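You operate a simulated robot arm through the tools that you are given. There is no shell and no other tool.

You are at the controls of a simulated two-armed robot. One attempt, no reset.

TASK
Jog the yellow block into the drawer and rack it by its bars.
Fine: pull the drawer out to lift the block; whole row to the green rack, broken row to the red; push the drawer shut, then run the pusher home.

It is judged by the outcome, as a careful person would: the job done as asked, and still so three seconds after it is handed in. It fails if anything else is knocked over, pushed out of place, dropped, spilled or broken.

THE ROBOT
Two 7-joint arms with two-finger parallel grippers on one trunk that stands fixed in place. Base frame: the origin is at the foot of the trunk, x ahead of it, y to its left, z up. Units: m, degrees, N and s.
The left shoulder is at [0.071, 0.156, 1.205], the right one opposite. With the tool pointing down near the work surface each hand reaches from about 0.1 to 0.82 m from the base axis, measured 20 degrees to its own side. Payload 3.91 kg a hand.
The TCP of each hand is the grasp point between the finger pads, 0.03 m short of the fingertips. In the tool frame z runs along the fingers and y along their closing line. The gripper opens to 0.11 m. The fingers are 0.02 m wide and 0.01 m thick; the gripper's body (0.048 by 0.112 m) begins 0.055 m behind the TCP.
Orientation is that of the tool frame in the base frame, as a unit quaternion [x, y, z, w]. With the fingers straight down and closing along the base's y, the tool's x points along the base's -x, its y along +y and its z along -z.

THE INTERFACE
- The arms move only by the tool step_arm. It takes "left_increments", "right_increments" or both (then of equal length, played together; a hand with none holds still); each is text: rows parted by semicolons, each of 7 numbers parted by spaces: the shift along the tool's x, y, z in m, then the turn, a rotation vector about the tool's x, y, z in degrees, then the finger opening in m, from 0 to 0.11. In form: dx dy dz wx wy wz jaw; .... A call has 1 to 20 rows; each row is the pose to reach, as a shift and turn from the pose commanded when the call began, along the tool's axes at that moment. Each row takes 0.2 s and may step no farther than 0.05 m and 8.6 degrees from the row before; otherwise, or with a gripper value out of range, the whole call is refused. A pose out of reach is approached as far as the arm can. The call stops where the force on the tool passes 90 N (or 10 N more than at its start, if that is more) or the arm is blocked; 0.2 s more then pass. Each finger travels about 0.108 m/s and halts on what it meets, pressing with about 26 N; the grip force reading is that of the motor and also rises with nothing between the fingers. The clock runs only during rows and for 0.2 s after the last one: add rows that repeat a pose to give the fingers time. The reply holds the time, the measured pose of the TCP, the force on the tool along the base axes, the opening and the grip force, in the units named above and with some noise, with the torque about the TCP (base axes, N m) and any sound that the robot's microphone picked up.
- Cameras (640 x 400 px; columns grow to the right, rows downward): "scene" is now at [0.1349, 0.0128, 1.4266]; the picture's right is [0.18, -0.98, -0.00], its down [-0.62, -0.12, -0.78] and it looks along [0.76, 0.14, -0.63] (base axes); focal length 336 px, centre (320, 200). "left" rides on the left gripper at [0.072, -0.017, -0.104] in its tool frame; the picture's right is [0.23, 0.97, 0.00], its down [-0.76, 0.18, -0.62] and it looks along [-0.61, 0.14, 0.78] (tool axes); focal length 222 px, centre (320, 200). "right" rides on the right gripper at [0.072, 0.017, -0.103] in its tool frame; the picture's right is [-0.23, 0.97, 0.00], its down [-0.76, -0.18, -0.62] and it looks along [-0.61, -0.14, 0.78] (tool axes); focal length 222 px, centre (320, 200). There is no depth. A picture from a camera that has moved, and an enlarged one, comes with that camera's place and axes in the base frame and with its lens.
- capture(camera): a new picture of that camera. The clock stands still meanwhile.
- slide_trunk(by): slides the trunk up (or, below 0, down) by that many m; the arms and the scene camera ride with it, the base frame stays. It gives what a move gives, with no picture.
- head_to(pan, tilt): turns the head with the scene camera to pan (to the left, within 86 degrees either way) and tilt (down, from -29 to 69), counted from straight ahead of the robot. It gives what a move gives.
- enlarge(camera, box): a new picture of the part [left, top, right, bottom] of that camera's present view, enlarged. The clock stands still meanwhile.
- job_done(): hands the job in; it is judged then, once.

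Places have to be worked out from the pictures, the camera data and where the tool is seen. Open the grippers and draw the arms clear of the work before you hand the job in, unless the task says otherwise.

The tools are called as name(argument=value, ...) on one line, values as JSON. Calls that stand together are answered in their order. step_arm: Moves the arms, as the interface text tells. Its arguments: {"type":"object","properties":{"left_increments":{"type":"string"},"right_increments":{"type":"string"}},"required":[]} The other tools are called the same way: slide_trunk (by) moves the trunk up or down; head_to (pan, tilt) turns the head that bears the scene camera; capture (camera) takes a picture; enlarge (camera, box) takes an enlarged picture of a part of a camera's view; job_done () hands the job in.

At the start:

```text
time_s: 0.0
left_eef_pos: [0.6686, 0.3147, 1.1396]
left_tcp_rot: [0.0, 1.0, 0.0, 0.0]
left_force: [0.2, -0.6, -1.0]
left_ft_torque: [0.05, -0.02, -0.01]
left_gripper_width: 0.1102
left_grasp_force: 0.1
right_eef_pos: [0.8521, -0.2443, 1.0855]
right_tcp_rot: [0.001, 1.0, 0.0, 0.0]
right_force: [0.4, -0.2, -0.1]
right_ft_torque: [0.01, -0.03, 0.0]
right_gripper_width: 0.11
right_grasp_force: 0.0
trunk travel left (down, up): [-0.65, 0.29]
head pan, tilt (commanded): [10.6, 39.1]
```

scene: 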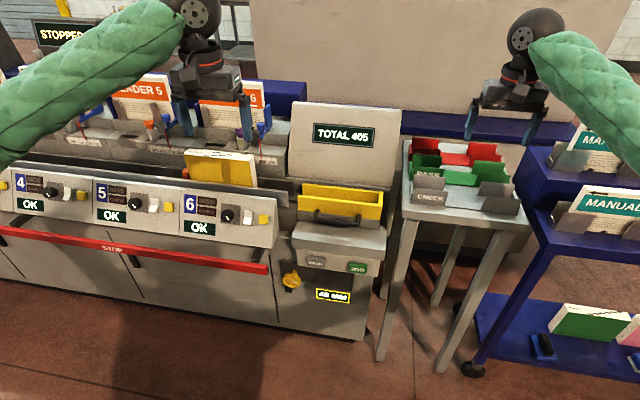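
right: 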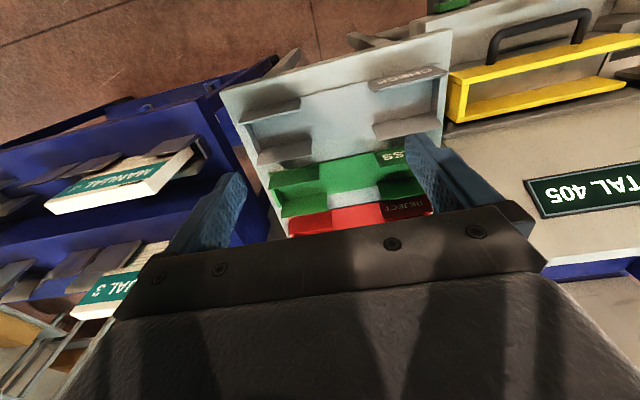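
left: 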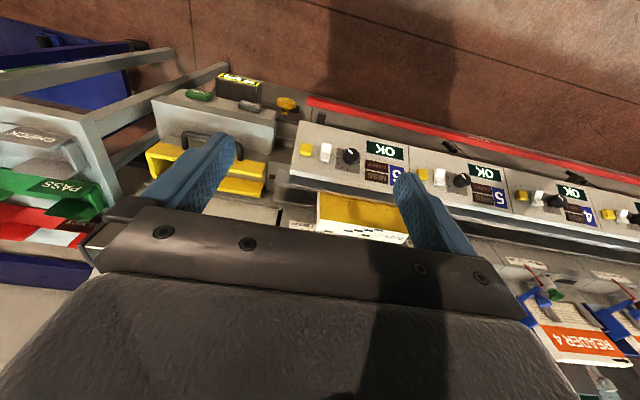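

I'll start by looking closely at the machine, the block, the drawer, and the racks in enlarged views.

enlarge(camera="scene", box=[160, 130, 400, 320])

enlarge(camera="scene", box=[380, 110, 560, 250])

enlarge(camera="left", box=[130, 60, 450, 260])

enlarge(camera="scene", box=[0, 60, 300, 300])

```text
2.11 times, centred on (280, 225) of scene
camera zoom: at [0.1349, 0.0128, 1.4266], right [0.18, -0.98, 0.0], down [-0.62, -0.12, -0.78], along [0.76, 0.14, -0.63], focal length 707 px, centre (404, 147)
```

zoom: 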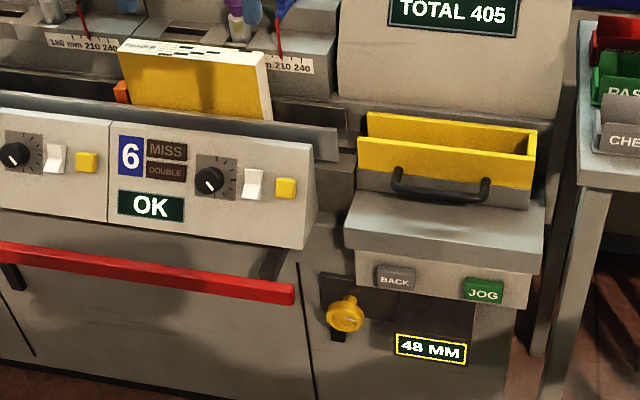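

```text
2.86 times, centred on (470, 180) of scene
camera zoom: at [0.1349, 0.0128, 1.4266], right [0.18, -0.98, 0.0], down [-0.62, -0.12, -0.78], along [0.76, 0.14, -0.63], focal length 959 px, centre (-109, 257)
```

zoom: 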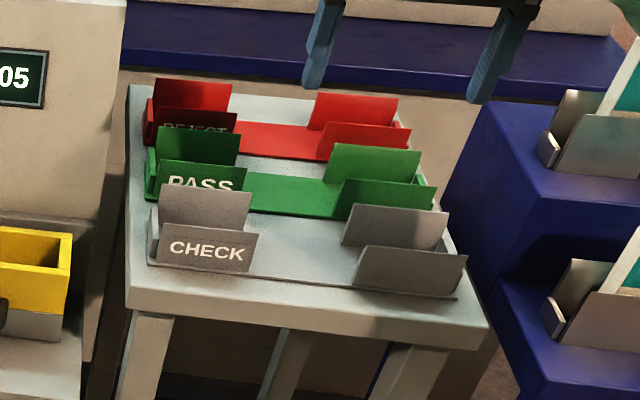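

```text
2.00 times, centred on (290, 160) of left
camera zoom: at [0.5959, 0.2991, 1.2424], right [-0.23, 0.97, 0.0], down [0.76, 0.18, 0.62], along [0.61, 0.14, -0.78], focal length 444 px, centre (380, 280)
```

zoom: 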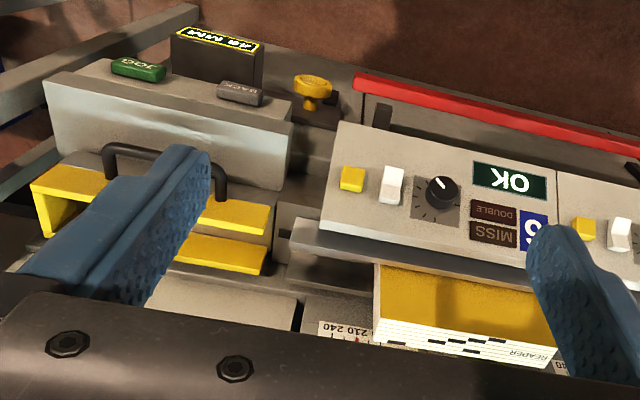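

```text
1.67 times, centred on (150, 180) of scene
camera zoom: at [0.1349, 0.0128, 1.4266], right [0.18, -0.98, 0.0], down [-0.62, -0.12, -0.78], along [0.76, 0.14, -0.63], focal length 560 px, centre (603, 233)
```

zoom: 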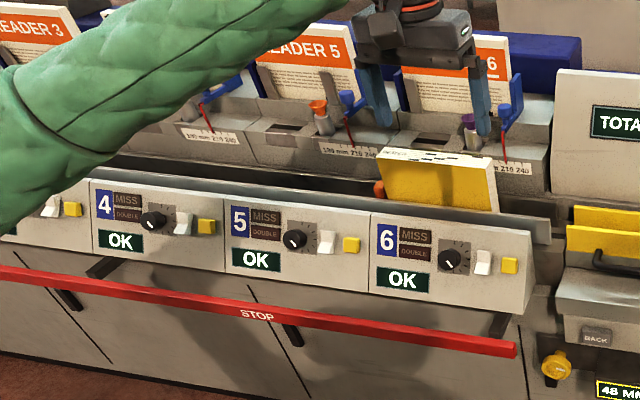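

The block stands in the trough ahead of an orange pusher, with JOG/BACK buttons, a yellow knob and a "48 MM" display below the yellow drawer. I'll zoom in further on the spine, the controls and the drawer.

enlarge(camera="scene", box=[170, 140, 280, 210])

enlarge(camera="scene", box=[260, 170, 400, 310])

enlarge(camera="left", box=[300, 180, 430, 260])

enlarge(camera="left", box=[130, 60, 320, 180])

```text
5.71 times, centred on (225, 175) of scene
camera zoom: at [0.1349, 0.0128, 1.4266], right [0.18, -0.98, 0.0], down [-0.62, -0.12, -0.78], along [0.76, 0.14, -0.63], focal length 1918 px, centre (863, 343)
```

zoom: 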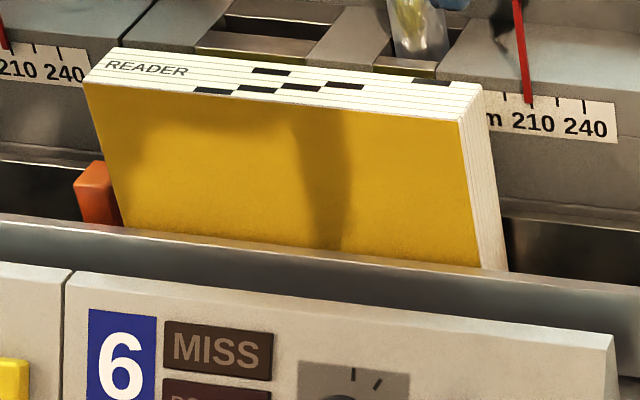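

```text
2.86 times, centred on (330, 240) of scene
camera zoom: at [0.1349, 0.0128, 1.4266], right [0.18, -0.98, 0.0], down [-0.62, -0.12, -0.78], along [0.76, 0.14, -0.63], focal length 959 px, centre (291, 86)
```

zoom: 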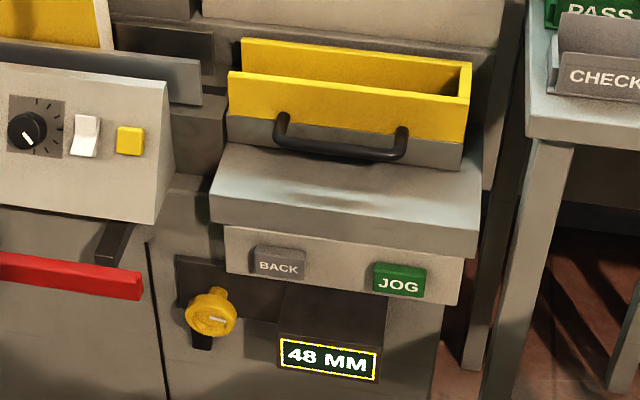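

```text
4.92 times, centred on (365, 220) of left
camera zoom: at [0.5959, 0.2991, 1.2424], right [-0.23, 0.97, 0.0], down [0.76, 0.18, 0.62], along [0.61, 0.14, -0.78], focal length 1094 px, centre (98, 102)
```

zoom: 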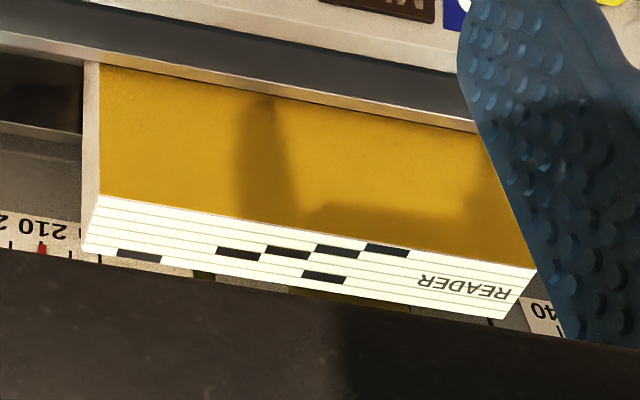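

```text
3.33 times, centred on (225, 120) of left
camera zoom: at [0.5959, 0.2991, 1.2424], right [-0.23, 0.97, 0.0], down [0.76, 0.18, 0.62], along [0.61, 0.14, -0.78], focal length 740 px, centre (637, 467)
```

zoom: 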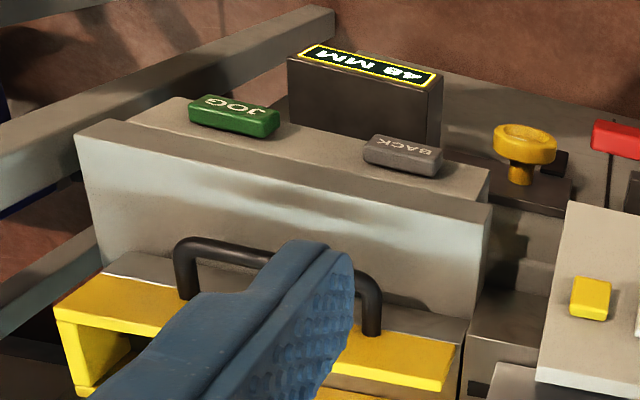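

The bars form a staircase of four with two others that need a closer look. Next I'll zoom on the racks from the right hand camera and on the knob and drawer.

enlarge(camera="right", box=[210, 20, 530, 240])

enlarge(camera="scene", box=[270, 250, 370, 310])

enlarge(camera="scene", box=[270, 170, 400, 250])

enlarge(camera="scene", box=[0, 140, 130, 220])

```text
1.82 times, centred on (370, 130) of right
camera zoom: at [0.7811, -0.2268, 1.1882], right [0.23, 0.97, 0.0], down [0.76, -0.18, 0.62], along [0.61, -0.14, -0.78], focal length 404 px, centre (229, 327)
```

zoom: 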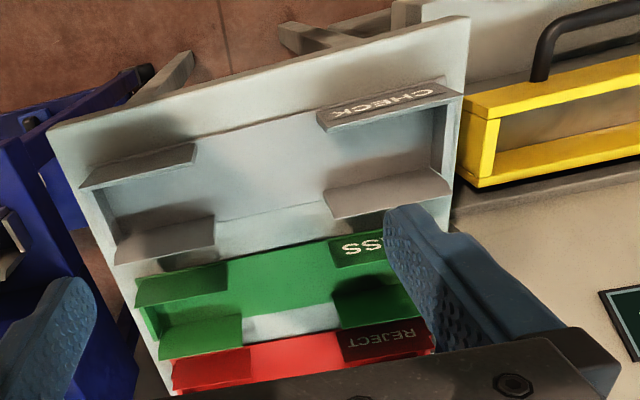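

```text
6.40 times, centred on (320, 280) of scene
camera zoom: at [0.1349, 0.0128, 1.4266], right [0.18, -0.98, 0.0], down [-0.62, -0.12, -0.78], along [0.76, 0.14, -0.63], focal length 2148 px, centre (320, -312)
```

zoom: 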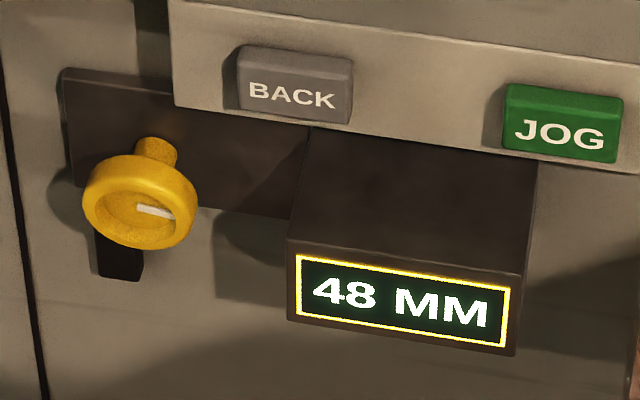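

```text
4.92 times, centred on (335, 210) of scene
camera zoom: at [0.1349, 0.0128, 1.4266], right [0.18, -0.98, 0.0], down [-0.62, -0.12, -0.78], along [0.76, 0.14, -0.63], focal length 1653 px, centre (246, 151)
```

zoom: 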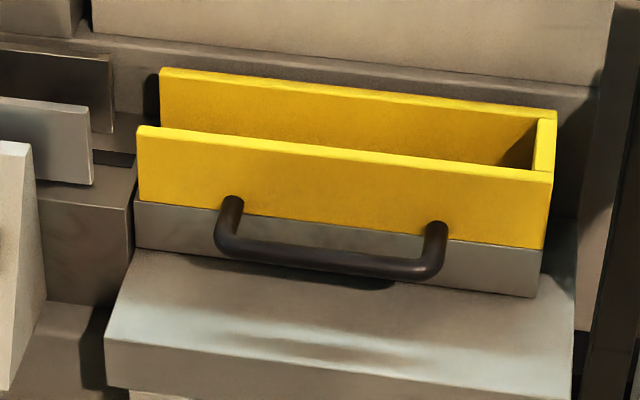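

```text
4.92 times, centred on (65, 180) of scene
camera zoom: at [0.1349, 0.0128, 1.4266], right [0.18, -0.98, 0.0], down [-0.62, -0.12, -0.78], along [0.76, 0.14, -0.63], focal length 1653 px, centre (1575, 298)
```

zoom: 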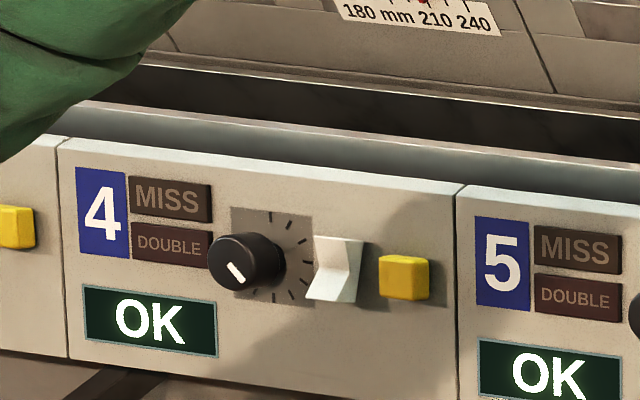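

I'll zoom tighter on the spine to read the bars section by section.

enlarge(camera="scene", box=[182, 142, 258, 170])

enlarge(camera="left", box=[312, 210, 412, 250])

```text
8.42 times, centred on (220, 156) of scene
camera zoom: at [0.1349, 0.0128, 1.4266], right [0.18, -0.98, 0.0], down [-0.62, -0.12, -0.78], along [0.76, 0.14, -0.63], focal length 2827 px, centre (1162, 570)
```

zoom: 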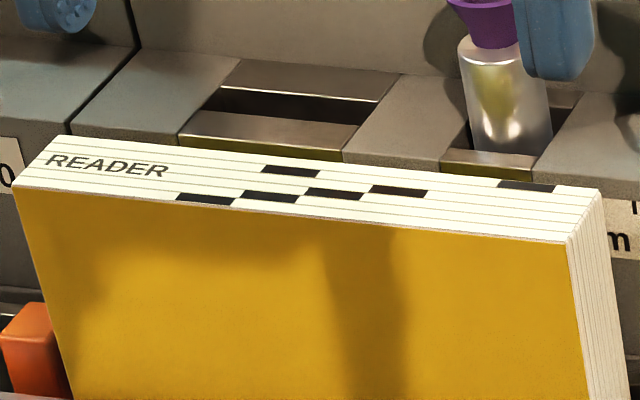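

```text
6.40 times, centred on (362, 230) of left
camera zoom: at [0.5959, 0.2991, 1.2424], right [-0.23, 0.97, 0.0], down [0.76, 0.18, 0.62], along [0.61, 0.14, -0.78], focal length 1422 px, centre (51, 8)
```

zoom: 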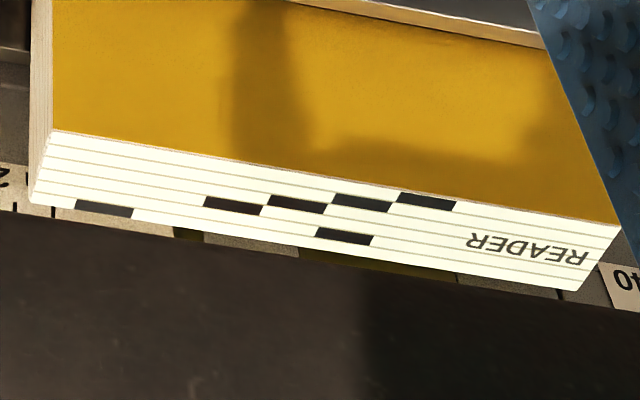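

The spine reads clearly: six sections, bars 1–4 and 6 step in line, but the fifth section's bar sits out of its place, so the row is broken and the block belongs in the red (REJECT) rack. Red lies far out (about x 1.10, y −0.23), so I'll test the right hand's reach at height before committing.

step_arm(right_increments="0 0 -0.04 0 0 0 0.11; -0.04 0.005 -0.06 0 0 0 0.11; -0.08 0.01 -0.06 0 0 0 0.11; -0.12 0.015 -0.06 0 0 0 0.11")

```text
time_s: 1.0
left_eef_pos: [0.6695, 0.3162, 1.139]
left_tcp_rot: [0.001, 1.0, 0.0, 0.0]
left_force: [-0.4, 0.7, -0.6]
left_ft_torque: [0.02, 0.0, -0.04]
left_gripper_width: 0.1099
left_grasp_force: 0.0
right_eef_pos: [0.976, -0.2297, 1.1442]
right_tcp_rot: [0.0, 1.0, -0.001, 0.0]
right_force: [1.1, 0.3, -0.9]
right_ft_torque: [0.01, -0.01, -0.01]
right_gripper_width: 0.1103
right_grasp_force: 0.1
trunk travel left (down, up): [-0.65, 0.29]
head pan, tilt (commanded): [10.6, 39.1]
```

The right hand reached x 0.976 without strain; I'll take a picture to check clearance ahead.

capture(camera="right")

capture(camera="scene")

```text
taken
camera right: at [0.9038, -0.2119, 1.2483], right [0.23, 0.97, 0.0], down [0.76, -0.18, 0.62], along [0.61, -0.14, -0.78], focal length 222 px, centre (320, 200)
```

right: 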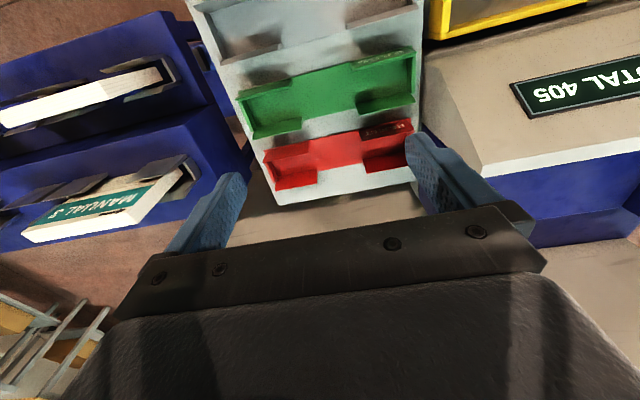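

```text
taken
camera scene: at [0.1358, 0.0142, 1.4265], right [0.18, -0.98, 0.0], down [-0.62, -0.12, -0.78], along [0.76, 0.14, -0.63], focal length 336 px, centre (320, 200)
```

scene: 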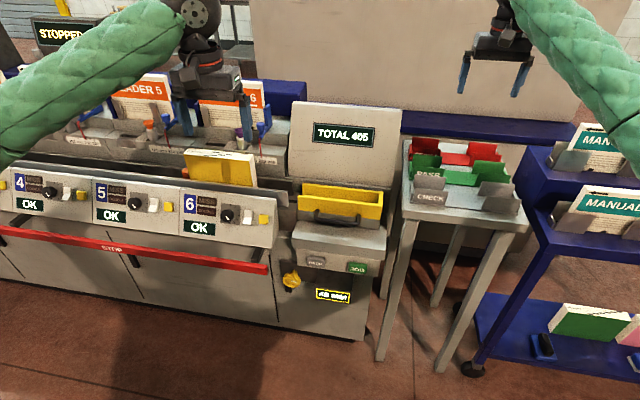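

The view is clear; I'll zoom on the red rack from here and continue the reach test outward.

enlarge(camera="right", box=[230, 40, 430, 210])

step_arm(right_increments="-0.04 0 0 0 0 0 0.11; -0.08 0 0 0 0 0 0.11; -0.115 0 0 0 0 0 0.11; -0.115 0 0 0 0 0 0.11")

```text
2.35 times, centred on (330, 125) of right
camera zoom: at [0.9038, -0.2119, 1.2483], right [0.23, 0.97, 0.0], down [0.76, -0.18, 0.62], along [0.61, -0.14, -0.78], focal length 523 px, centre (296, 376)
```

zoom: 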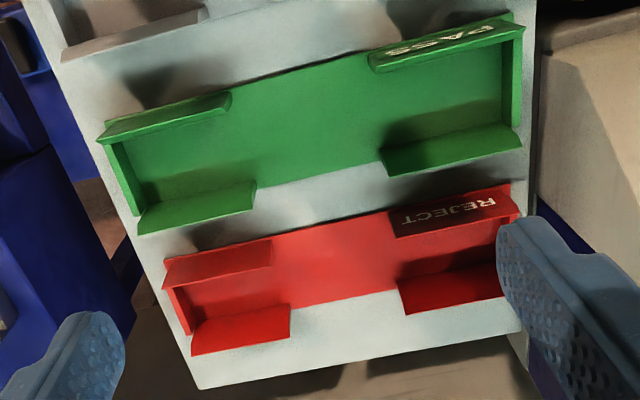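

```text
time_s: 2.0
left_eef_pos: [0.6697, 0.314, 1.1394]
left_tcp_rot: [0.0, 1.0, 0.001, -0.001]
left_force: [-0.6, -0.4, -0.9]
left_ft_torque: [0.05, -0.03, 0.01]
left_gripper_width: 0.1099
left_grasp_force: 0.1
right_eef_pos: [1.0903, -0.2294, 1.1451]
right_tcp_rot: [0.0, 1.0, 0.0, 0.0]
right_force: [0.3, -0.7, -0.3]
right_ft_torque: [0.0, -0.01, -0.03]
right_gripper_width: 0.1098
right_grasp_force: 0.1
trunk travel left (down, up): [-0.65, 0.29]
head pan, tilt (commanded): [10.6, 39.1]
```

The right hand reaches x 1.09 fully. The red slot measures about x 1.073–1.130, y −0.345 to −0.105, floor z≈0.859. Now I'll test turning the hand so the fingers close along x, staying high.

step_arm(right_increments="0 0 0 0 0 -8.5 0.11; 0 0 0 0 0 -17 0.11; 0 0 0 0 0 -25.5 0.11; 0 0 0 0 0 -34 0.11; 0 0 0 0 0 -42.5 0.11; 0 0 0 0 0 -51 0.11; 0 0 0 0 0 -59.5 0.11; 0 0 0 0 0 -68 0.11; 0 0 0 0 0 -76.5 0.11; 0 0 0 0 0 -85 0.11; 0 0 0 0 0 -90 0.11; 0 0 0 0 0 -90 0.11")

```text
time_s: 4.6
left_eef_pos: [0.6696, 0.3147, 1.1388]
left_tcp_rot: [0.0, 1.0, 0.0, 0.0]
left_force: [-0.1, -0.1, 0.0]
left_ft_torque: [0.01, -0.01, 0.01]
left_gripper_width: 0.11
left_grasp_force: 0.0
right_eef_pos: [1.0882, -0.2281, 1.1449]
right_tcp_rot: [0.708, -0.706, 0.0, 0.0]
right_force: [1.7, 0.0, 0.1]
right_ft_torque: [-0.01, -0.01, 0.05]
right_gripper_width: 0.11
right_grasp_force: 0.1
trunk travel left (down, up): [-0.65, 0.29]
head pan, tilt (commanded): [10.6, 39.1]
```

Orientation reached well. Now I'll test lowering over the red slot to the release height, with tips staying above the fins (z 0.905).

step_arm(right_increments="0 0 0.04 0 0 0 0.08; 0 0 0.08 0 0 0 0.08; 0 0 0.12 0 0 0 0.08; 0 0 0.15 0 0 0 0.08; 0 0 0.165 0 0 0 0.08; 0 0 0.165 0 0 0 0.08")

capture(camera="right")

capture(camera="scene")

```text
time_s: 6.0
left_eef_pos: [0.6691, 0.3161, 1.1403]
left_tcp_rot: [0.0, 1.0, -0.001, -0.001]
left_force: [0.1, -0.4, 1.2]
left_ft_torque: [-0.03, -0.01, 0.02]
left_gripper_width: 0.1102
left_grasp_force: 0.1
right_eef_pos: [1.0889, -0.2303, 0.9808]
right_tcp_rot: [0.707, -0.707, 0.0, 0.0]
right_force: [-0.1, -0.2, -0.4]
right_ft_torque: [-0.01, -0.02, 0.0]
right_gripper_width: 0.08
right_grasp_force: 0.1
trunk travel left (down, up): [-0.65, 0.29]
head pan, tilt (commanded): [10.6, 39.1]
```

```text
taken
camera right: at [1.0726, -0.3017, 1.0845], right [-0.97, 0.23, 0.0], down [0.18, 0.76, 0.62], along [0.14, 0.61, -0.78], focal length 222 px, centre (320, 200)
```

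right: 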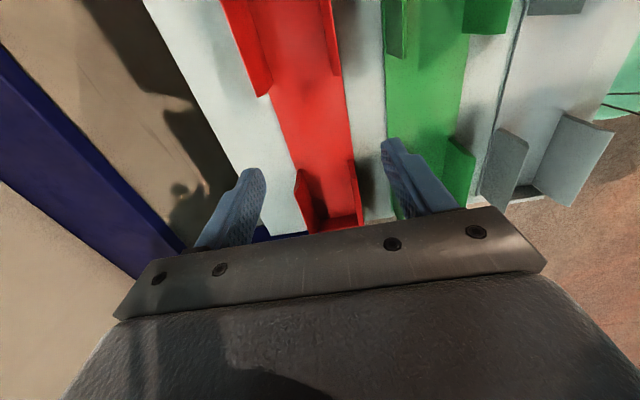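

```text
taken
camera scene: at [0.1349, 0.0128, 1.4266], right [0.18, -0.98, 0.0], down [-0.62, -0.12, -0.78], along [0.76, 0.14, -0.63], focal length 336 px, centre (320, 200)
```

scene: 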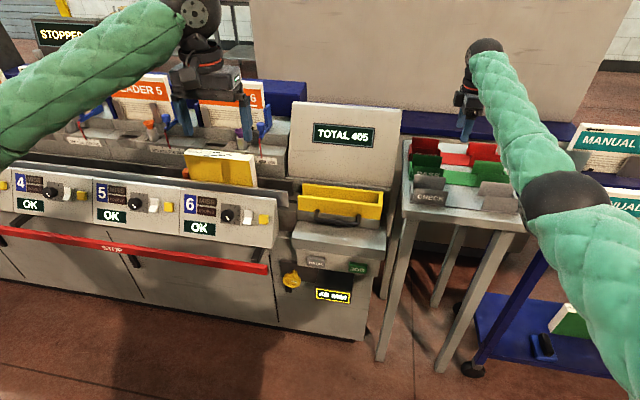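

Reach at placing height is confirmed. I'll zoom on the red slot from here to refine its position relative to the hand.

enlarge(camera="right", box=[200, 0, 440, 240])

```text
1.67 times, centred on (320, 120) of right
camera zoom: at [1.0726, -0.3017, 1.0845], right [-0.97, 0.23, 0.0], down [0.18, 0.76, 0.62], along [0.14, 0.61, -0.78], focal length 370 px, centre (320, 333)
```

zoom: 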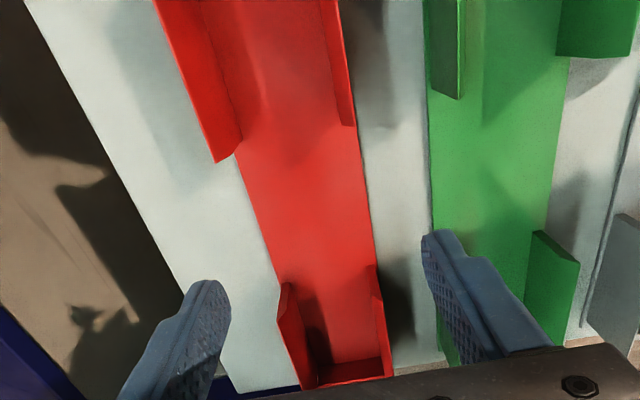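

Reach is fine: slot centre ≈ (1.099, −0.225). I'll raise the right hand and park it above the drawer side, where its camera looks down on the drawer.

step_arm(right_increments="0 0 -0.045 0 0 0 0.08; 0 0 -0.09 0 0 0 0.08; 0 0 -0.135 0 0 0 0.08; -0.02 0.03 -0.16 0 0 0 0.08; -0.04 0.06 -0.16 0 0 0 0.08; -0.06 0.09 -0.16 0 0 0 0.08; -0.08 0.12 -0.16 0 0 0 0.08; -0.10 0.15 -0.16 0 0 0 0.08; -0.13 0.16 -0.16 0 0 0 0.08; -0.13 0.16 -0.16 0 0 0 0.08")

capture(camera="right")

capture(camera="scene")

```text
time_s: 8.2
left_eef_pos: [0.6684, 0.315, 1.1399]
left_tcp_rot: [0.0, 1.0, 0.0, -0.001]
left_force: [-0.5, -0.6, 0.4]
left_ft_torque: [0.01, -0.01, -0.03]
left_gripper_width: 0.1102
left_grasp_force: 0.1
right_eef_pos: [0.9262, -0.1034, 1.1412]
right_tcp_rot: [-0.707, 0.707, 0.0, 0.001]
right_force: [-0.2, -0.4, 0.2]
right_ft_torque: [0.02, 0.01, 0.0]
right_gripper_width: 0.0799
right_grasp_force: 0.0
trunk travel left (down, up): [-0.65, 0.29]
head pan, tilt (commanded): [10.6, 39.1]
```

```text
taken
camera right: at [0.9104, -0.176, 1.2445], right [-0.97, 0.23, 0.0], down [0.18, 0.76, 0.62], along [0.14, 0.61, -0.78], focal length 222 px, centre (320, 200)
```

right: 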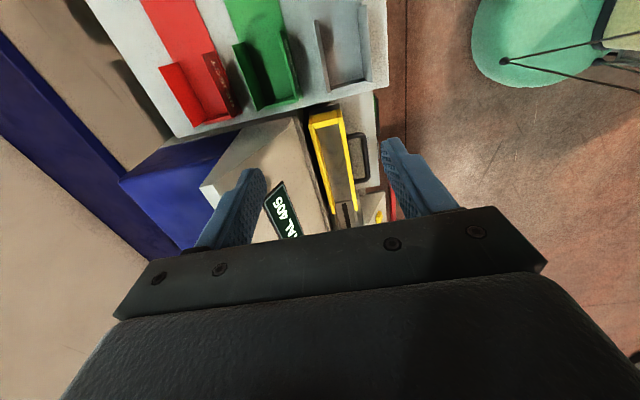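

```text
taken
camera scene: at [0.1348, 0.0116, 1.4267], right [0.18, -0.98, 0.0], down [-0.62, -0.12, -0.78], along [0.76, 0.14, -0.63], focal length 336 px, centre (320, 200)
```

scene: 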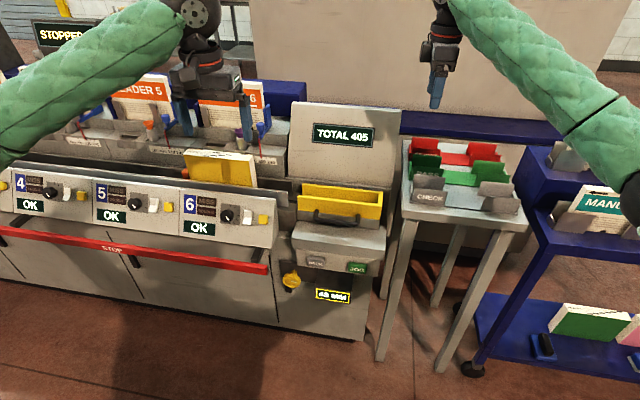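

This right-hand view looks straight down into the drawer. I'll zoom on the drawer and handle to measure them.

enlarge(camera="right", box=[260, 90, 400, 240])

```text
2.67 times, centred on (330, 165) of right
camera zoom: at [0.9104, -0.176, 1.2445], right [-0.97, 0.23, 0.0], down [0.18, 0.76, 0.62], along [0.14, 0.61, -0.78], focal length 592 px, centre (293, 293)
```

zoom: 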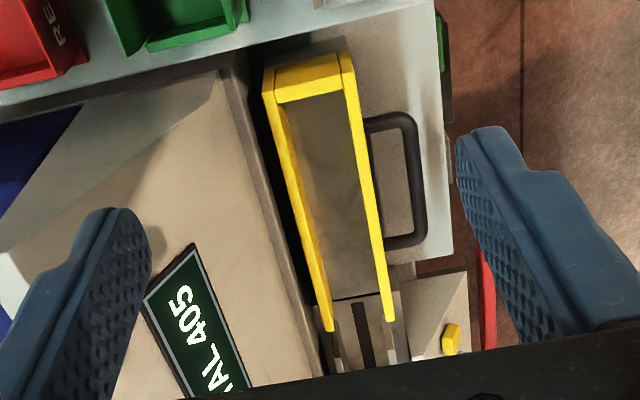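

Drawer mapped: front wall x≈0.905–0.93, handle bar x≈0.855, y 0.05–0.185; its left end is open to the trough. JOG triangulates to about (0.816, 0.022, 0.611) on a panel leaning back ~18°. I'll bring the left hand back and down while pitching the tool forward, jaws closing, for pressing buttons.

step_arm(left_increments="0.0275 -0.02 0.03 0 -8.1 0 0.08; 0.055 -0.04 0.06 0 -16.2 0 0.05; 0.0825 -0.06 0.09 0 -24.3 0 0.02; 0.11 -0.08 0.12 0 -32.4 0 0; 0.1375 -0.10 0.15 0 -40.5 0 0; 0.165 -0.125 0.18 0 -48.6 0 0; 0.1925 -0.145 0.21 0 -56.8 0 0; 0.22 -0.165 0.24 0 -65 0 0; 0.22 -0.165 0.24 0 -65 0 0")

capture(camera="left")

capture(camera="scene")

```text
time_s: 10.2
left_eef_pos: [0.493, 0.1261, 0.84]
left_tcp_rot: [0.0, 0.844, 0.0, 0.536]
left_force: [0.0, 0.5, -0.6]
left_ft_torque: [0.02, -0.02, 0.01]
left_gripper_width: 0.0001
left_grasp_force: 25.7
left hand out of reach, approached as far as the arm can: row 4, 5, 6, 7, 8, 9
right_eef_pos: [0.9279, -0.1032, 1.1416]
right_tcp_rot: [-0.707, 0.707, 0.001, -0.001]
right_force: [1.2, -0.1, 0.0]
right_ft_torque: [0.0, 0.04, -0.01]
right_gripper_width: 0.0801
right_grasp_force: 0.0
trunk travel left (down, up): [-0.65, 0.29]
head pan, tilt (commanded): [10.6, 39.1]
```

```text
taken
camera left: at [0.3678, 0.1098, 0.8175], right [-0.1, 0.97, -0.21], down [-0.24, 0.18, 0.95], along [0.97, 0.14, 0.22], focal length 222 px, centre (320, 200)
```

left: 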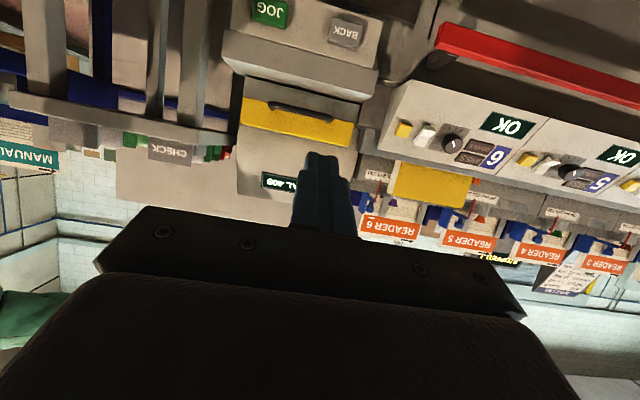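

```text
taken
camera scene: at [0.1357, 0.0126, 1.4266], right [0.18, -0.98, 0.0], down [-0.62, -0.12, -0.78], along [0.76, 0.14, -0.63], focal length 336 px, centre (320, 200)
```

scene: 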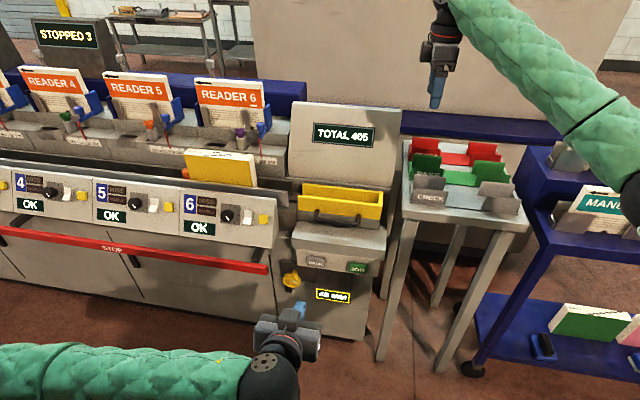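

The left hand couldn't quite fold that close to the trunk but the orientation is right, and its camera now sees the machine's front. I'll move it forward and down toward a stand-off in front of JOG.

step_arm(left_increments="0.022 -0.0186 0.034 0 0 0 0; 0.044 -0.037 0.068 0 0 0 0; 0.066 -0.056 0.102 0 0 0 0; 0.088 -0.074 0.136 0 0 0 0; 0.11 -0.093 0.17 0 0 0 0; 0.132 -0.111 0.204 0 0 0 0; 0.1536 -0.13 0.2382 0 0 0 0; 0.1536 -0.13 0.2382 0 0 0 0")

capture(camera="left")

capture(camera="scene")

```text
time_s: 12.0
left_eef_pos: [0.6489, -0.0065, 0.6019]
left_tcp_rot: [0.0, 0.844, 0.0, 0.536]
left_force: [-0.3, 0.8, -0.3]
left_ft_torque: [-0.01, -0.02, -0.01]
left_gripper_width: 0.0
left_grasp_force: 26.5
right_eef_pos: [0.9263, -0.102, 1.1416]
right_tcp_rot: [0.707, -0.707, 0.001, 0.0]
right_force: [-0.9, 0.2, -0.5]
right_ft_torque: [-0.03, 0.0, -0.05]
right_gripper_width: 0.0802
right_grasp_force: 0.2
trunk travel left (down, up): [-0.65, 0.29]
head pan, tilt (commanded): [10.6, 39.1]
```

```text
taken
camera left: at [0.5225, -0.0224, 0.5796], right [-0.1, 0.97, -0.21], down [-0.24, 0.18, 0.95], along [0.97, 0.14, 0.22], focal length 222 px, centre (320, 200)
```

left: 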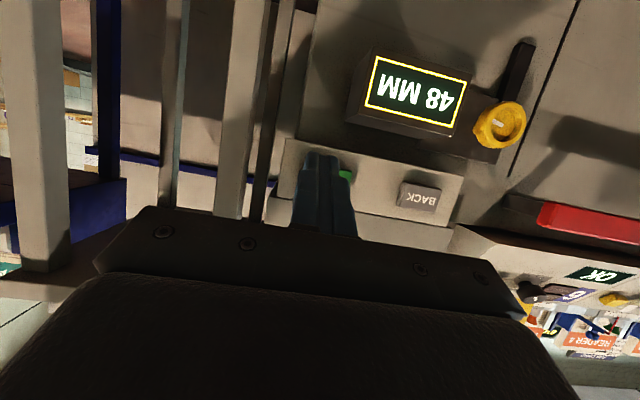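

```text
taken
camera scene: at [0.1344, 0.0135, 1.4267], right [0.18, -0.98, 0.0], down [-0.62, -0.12, -0.78], along [0.76, 0.14, -0.63], focal length 336 px, centre (320, 200)
```

scene: 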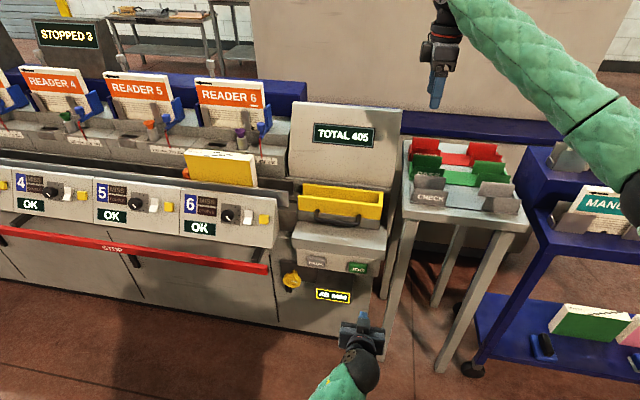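

The left hand is now at (0.649, −0.007, 0.602); cross-checking puts JOG at (0.815, 0.0235, 0.612) and BACK at (0.816, 0.157, 0.611). I'll move to a pre-press pose about 4 cm in front of JOG.

step_arm(left_increments="-0.0262 0.01 0.0246 0 0 0 0; -0.0523 0.02 0.0491 0 0 0 0; -0.0785 0.03 0.0737 0 0 0 0; -0.0785 0.03 0.0737 0 0 0 0")

enlarge(camera="left", box=[200, 60, 480, 240])

enlarge(camera="scene", box=[260, 170, 420, 330])

capture(camera="right")

```text
time_s: 13.0
left_eef_pos: [0.7461, 0.0222, 0.6442]
left_tcp_rot: [-0.001, 0.843, 0.0, 0.537]
left_force: [-0.3, -0.9, 1.0]
left_ft_torque: [-0.02, 0.01, 0.0]
left_gripper_width: 0.0001
left_grasp_force: 25.8
right_eef_pos: [0.9258, -0.1031, 1.1416]
right_tcp_rot: [-0.707, 0.707, 0.0, 0.0]
right_force: [-0.4, -0.1, -0.2]
right_ft_torque: [0.04, 0.0, 0.02]
right_gripper_width: 0.0801
right_grasp_force: 0.0
trunk travel left (down, up): [-0.65, 0.29]
head pan, tilt (commanded): [10.6, 39.1]
```

```text
2.22 times, centred on (340, 150) of left
camera zoom: at [0.622, 0.0062, 0.6213], right [-0.1, 0.97, -0.21], down [-0.24, 0.18, 0.95], along [0.97, 0.14, 0.22], focal length 494 px, centre (276, 311)
```

zoom: 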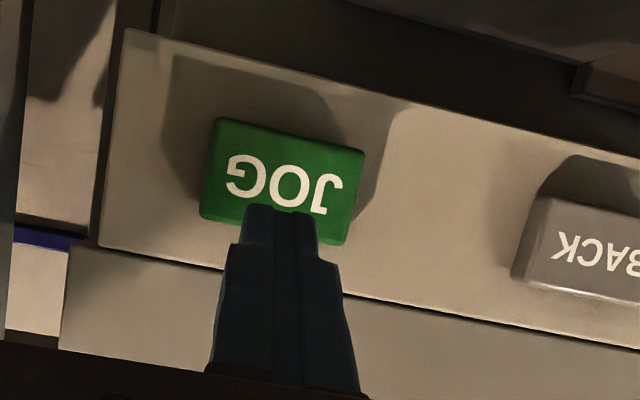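

```text
2.50 times, centred on (340, 250) of scene
camera zoom: at [0.1341, 0.0126, 1.4267], right [0.18, -0.98, 0.0], down [-0.62, -0.12, -0.78], along [0.76, 0.14, -0.63], focal length 839 px, centre (270, 75)
```

zoom: 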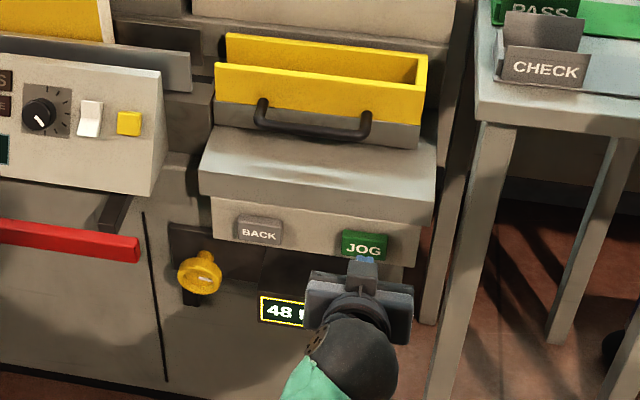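

```text
taken
camera right: at [0.91, -0.175, 1.2451], right [-0.97, 0.23, 0.0], down [0.18, 0.76, 0.62], along [0.14, 0.61, -0.78], focal length 222 px, centre (320, 200)
```

right: 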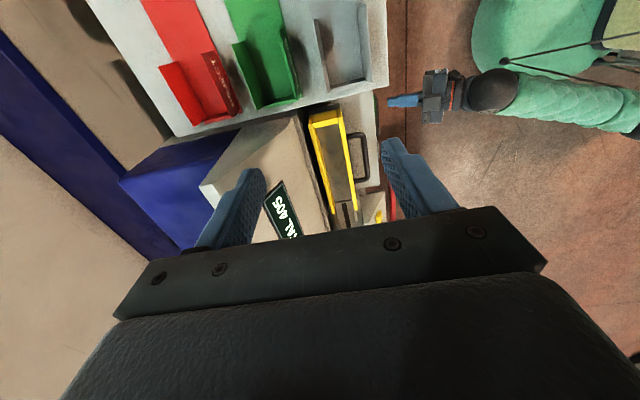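

The fingertips are lined up on JOG. I'll advance along the tool axis slowly to touch it, watching force.

step_arm(left_increments="0 0 0.015 0 0 0 0; 0 0 0.025 0 0 0 0; 0 0 0.03 0 0 0 0; 0 0 0.034 0 0 0 0")

```text
time_s: 14.0
left_eef_pos: [0.7776, 0.0239, 0.6294]
left_tcp_rot: [0.001, 0.843, -0.001, 0.537]
left_force: [-2.1, 0.4, 1.4]
left_ft_torque: [-0.01, 0.0, -0.03]
left_gripper_width: 0.0002
left_grasp_force: 25.3
right_eef_pos: [0.9262, -0.1026, 1.1412]
right_tcp_rot: [-0.707, 0.707, 0.0, -0.001]
right_force: [-0.2, 0.5, -0.2]
right_ft_torque: [0.0, 0.03, 0.0]
right_gripper_width: 0.0796
right_grasp_force: 0.0
trunk travel left (down, up): [-0.65, 0.29]
head pan, tilt (commanded): [10.6, 39.1]
heard: click
```

A click and ~2 N: the button is just being touched/pressed. I'll look at the display and the block.

capture(camera="scene")

enlarge(camera="scene", box=[260, 170, 420, 330])

```text
taken
camera scene: at [0.1345, 0.0125, 1.4267], right [0.18, -0.98, 0.0], down [-0.62, -0.12, -0.78], along [0.76, 0.14, -0.63], focal length 336 px, centre (320, 200)
```

scene: 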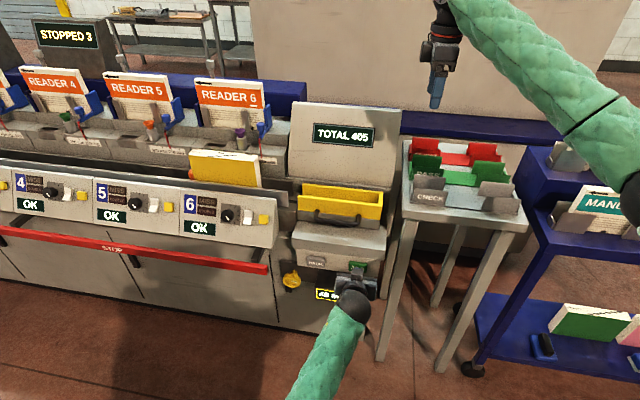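

```text
2.50 times, centred on (340, 250) of scene
camera zoom: at [0.1345, 0.0125, 1.4267], right [0.18, -0.98, 0.0], down [-0.62, -0.12, -0.78], along [0.76, 0.14, -0.63], focal length 839 px, centre (270, 75)
```

zoom: 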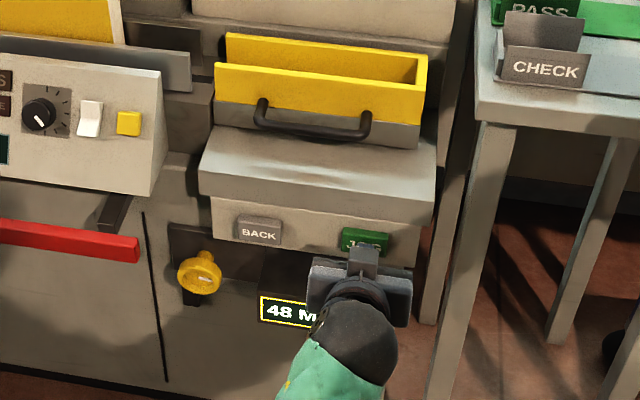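

The block has shifted a bit to the right with the button down. I'll hold this pose for a moment and see whether the motion continues or stops after one step.

step_arm(left_increments="0 0 0 0 0 0 0; 0 0 0 0 0 0 0")

enlarge(camera="scene", box=[170, 140, 280, 210])

```text
time_s: 14.6
left_eef_pos: [0.7767, 0.0237, 0.6297]
left_tcp_rot: [0.0, 0.844, 0.0, 0.537]
left_force: [-2.3, -0.4, -0.5]
left_ft_torque: [-0.02, 0.04, 0.01]
left_gripper_width: 0.0001
left_grasp_force: 25.9
right_eef_pos: [0.9272, -0.1032, 1.1411]
right_tcp_rot: [0.707, -0.707, 0.0, 0.0]
right_force: [0.0, -0.3, -0.2]
right_ft_torque: [0.0, 0.0, 0.02]
right_gripper_width: 0.0801
right_grasp_force: 0.1
trunk travel left (down, up): [-0.65, 0.29]
head pan, tilt (commanded): [10.6, 39.1]
```

```text
5.71 times, centred on (225, 175) of scene
camera zoom: at [0.1346, 0.0125, 1.4266], right [0.18, -0.98, 0.0], down [-0.62, -0.12, -0.78], along [0.76, 0.14, -0.63], focal length 1918 px, centre (863, 343)
```

zoom: 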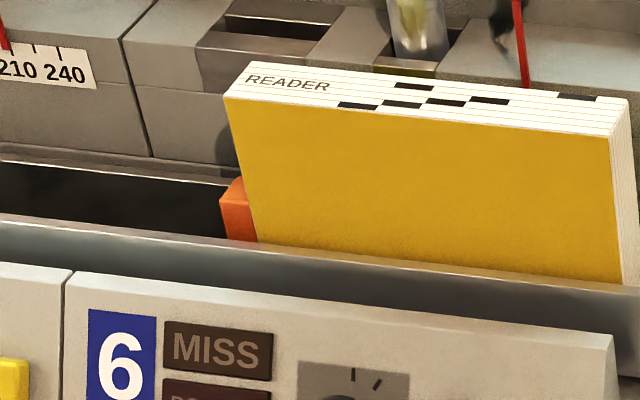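

The block has moved about 80 mm (trailing edge now y≈0.50), so it runs while JOG is held. I'll hold a little more and re-measure to get the rate.

step_arm(left_increments="0 0 0 0 0 0 0")

enlarge(camera="scene", box=[180, 140, 400, 270])

```text
time_s: 15.0
left_eef_pos: [0.7781, 0.0236, 0.6302]
left_tcp_rot: [0.001, 0.843, -0.001, 0.537]
left_force: [-2.5, -1.7, -0.6]
left_ft_torque: [0.03, 0.03, -0.02]
left_gripper_width: 0.0
left_grasp_force: 26.6
right_eef_pos: [0.926, -0.103, 1.1401]
right_tcp_rot: [0.707, -0.707, 0.0, 0.0]
right_force: [-0.5, 1.2, -0.1]
right_ft_torque: [-0.02, -0.01, -0.02]
right_gripper_width: 0.0799
right_grasp_force: 0.0
trunk travel left (down, up): [-0.65, 0.29]
head pan, tilt (commanded): [10.6, 39.1]
```

```text
2.91 times, centred on (290, 205) of scene
camera zoom: at [0.1347, 0.0125, 1.4266], right [0.18, -0.98, 0.0], down [-0.62, -0.12, -0.78], along [0.76, 0.14, -0.63], focal length 976 px, centre (407, 186)
```

zoom: 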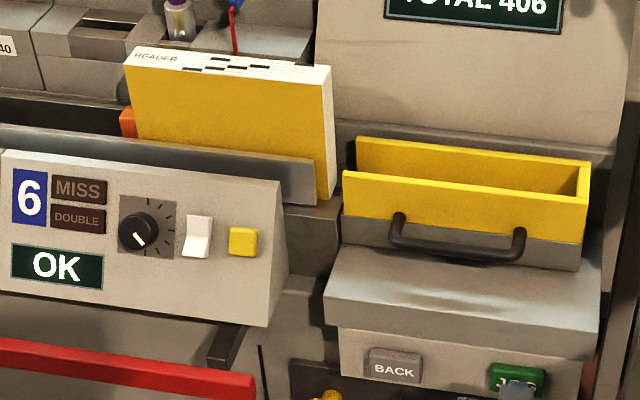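

The counter now reads 406 and the block runs ~0.12 m/s while held; its leading edge is near the drawer mouth. I'll check the alignment in the right camera before going on.

enlarge(camera="right", box=[260, 90, 400, 240])

enlarge(camera="scene", box=[230, 160, 310, 220])

```text
2.67 times, centred on (330, 165) of right
camera zoom: at [0.9106, -0.1751, 1.2446], right [-0.97, 0.23, 0.0], down [0.18, 0.76, 0.62], along [0.14, 0.61, -0.78], focal length 592 px, centre (293, 293)
```

zoom: 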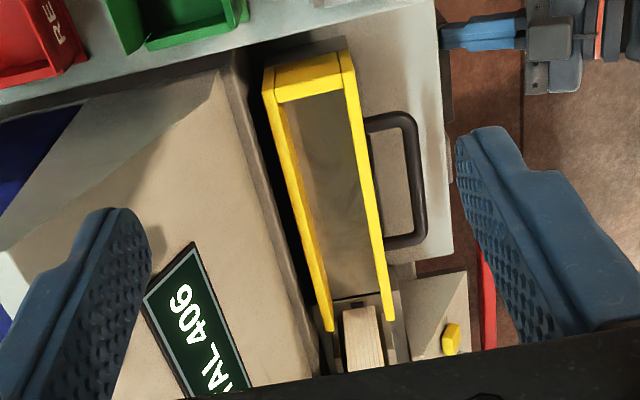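

```text
6.67 times, centred on (270, 190) of scene
camera zoom: at [0.1347, 0.0125, 1.4266], right [0.18, -0.98, 0.0], down [-0.62, -0.12, -0.78], along [0.76, 0.14, -0.63], focal length 2238 px, centre (653, 267)
```

zoom: 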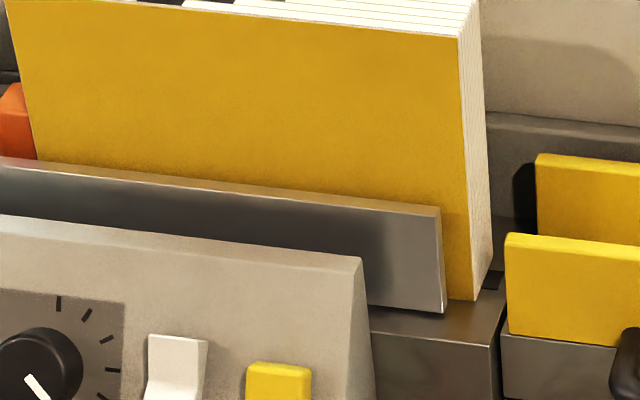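

Block is well centred on the drawer mouth, leading edge ~20 mm short of it; total travel wanted from here is about 0.24 m. I'll hold JOG 1.2 s more and re-measure.

step_arm(left_increments="0 0 0 0 0 0 0; 0 0 0 0 0 0 0; 0 0 0 0 0 0 0")

enlarge(camera="right", box=[260, 90, 400, 240])

enlarge(camera="scene", box=[180, 140, 400, 270])

```text
time_s: 15.8
left_eef_pos: [0.7783, 0.023, 0.6303]
left_tcp_rot: [0.0, 0.844, 0.0, 0.537]
left_force: [-2.7, -0.8, -0.9]
left_ft_torque: [0.03, 0.03, -0.02]
left_gripper_width: 0.0
left_grasp_force: 26.1
right_eef_pos: [0.9266, -0.1023, 1.1409]
right_tcp_rot: [0.707, -0.707, 0.0, 0.0]
right_force: [0.5, 0.5, -0.3]
right_ft_torque: [-0.02, 0.01, 0.03]
right_gripper_width: 0.0799
right_grasp_force: 0.0
trunk travel left (down, up): [-0.65, 0.29]
head pan, tilt (commanded): [10.6, 39.1]
```

```text
2.67 times, centred on (330, 165) of right
camera zoom: at [0.9106, -0.1751, 1.2447], right [-0.97, 0.23, 0.0], down [0.18, 0.76, 0.62], along [0.14, 0.61, -0.78], focal length 592 px, centre (293, 293)
```

zoom: 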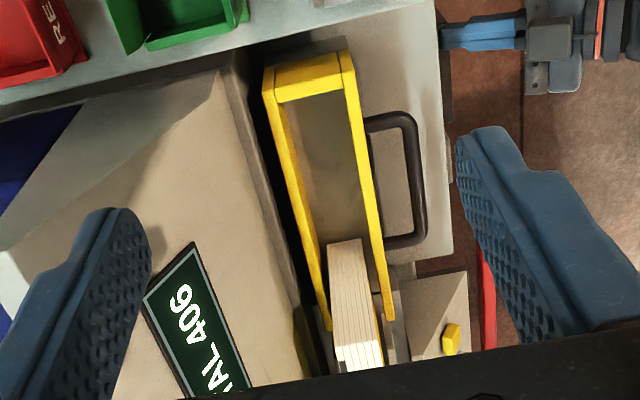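

```text
2.91 times, centred on (290, 205) of scene
camera zoom: at [0.1347, 0.0125, 1.4267], right [0.18, -0.98, 0.0], down [-0.62, -0.12, -0.78], along [0.76, 0.14, -0.63], focal length 976 px, centre (407, 186)
```

zoom: 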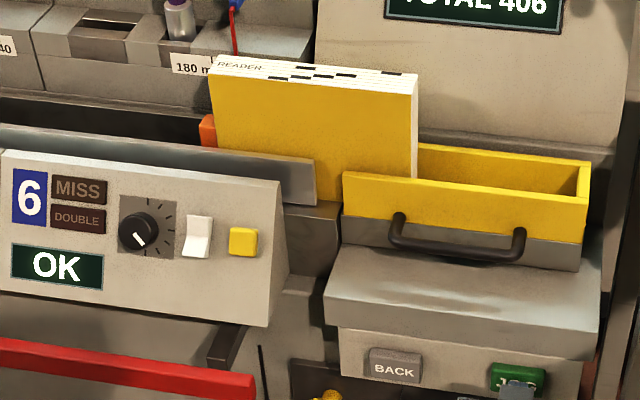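

Trailing edge is at y≈0.364; rate ≈0.112 m/s and the block enters the drawer cleanly. Holding 0.8 s more should bring it to ≈0.27.

step_arm(left_increments="0 0 0 0 0 0 0; 0 0 0 0 0 0 0; 0 0 0 0 0 0 0")

enlarge(camera="right", box=[260, 90, 400, 240])

enlarge(camera="scene", box=[230, 150, 400, 250])

```text
time_s: 16.6
left_eef_pos: [0.7767, 0.024, 0.6292]
left_tcp_rot: [0.0, 0.843, 0.0, 0.537]
left_force: [-3.0, -0.5, -1.2]
left_ft_torque: [0.01, 0.03, -0.02]
left_gripper_width: 0.0001
left_grasp_force: 25.9
right_eef_pos: [0.9257, -0.1025, 1.1418]
right_tcp_rot: [-0.707, 0.707, 0.0, 0.0]
right_force: [0.6, -0.1, -1.1]
right_ft_torque: [0.02, 0.01, 0.01]
right_gripper_width: 0.0799
right_grasp_force: 0.0
trunk travel left (down, up): [-0.65, 0.29]
head pan, tilt (commanded): [10.6, 39.1]
```

```text
2.67 times, centred on (330, 165) of right
camera zoom: at [0.9106, -0.1751, 1.2447], right [-0.97, 0.23, 0.0], down [0.18, 0.76, 0.62], along [0.14, 0.61, -0.78], focal length 592 px, centre (293, 293)
```

zoom: 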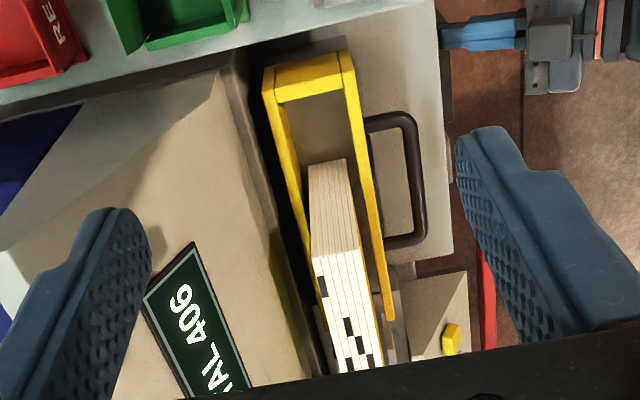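

```text
3.76 times, centred on (315, 200) of scene
camera zoom: at [0.1347, 0.0125, 1.4267], right [0.18, -0.98, 0.0], down [-0.62, -0.12, -0.78], along [0.76, 0.14, -0.63], focal length 1264 px, centre (339, 200)
```

zoom: 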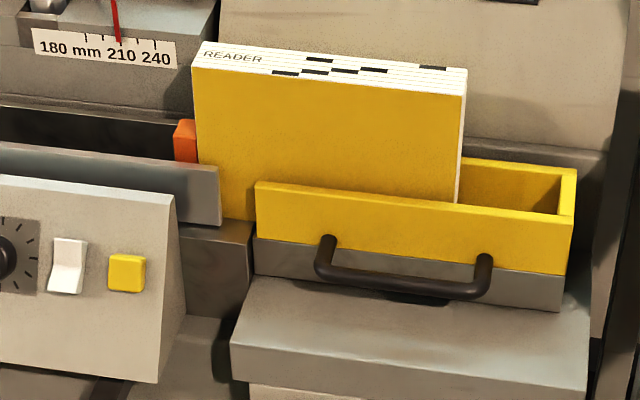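

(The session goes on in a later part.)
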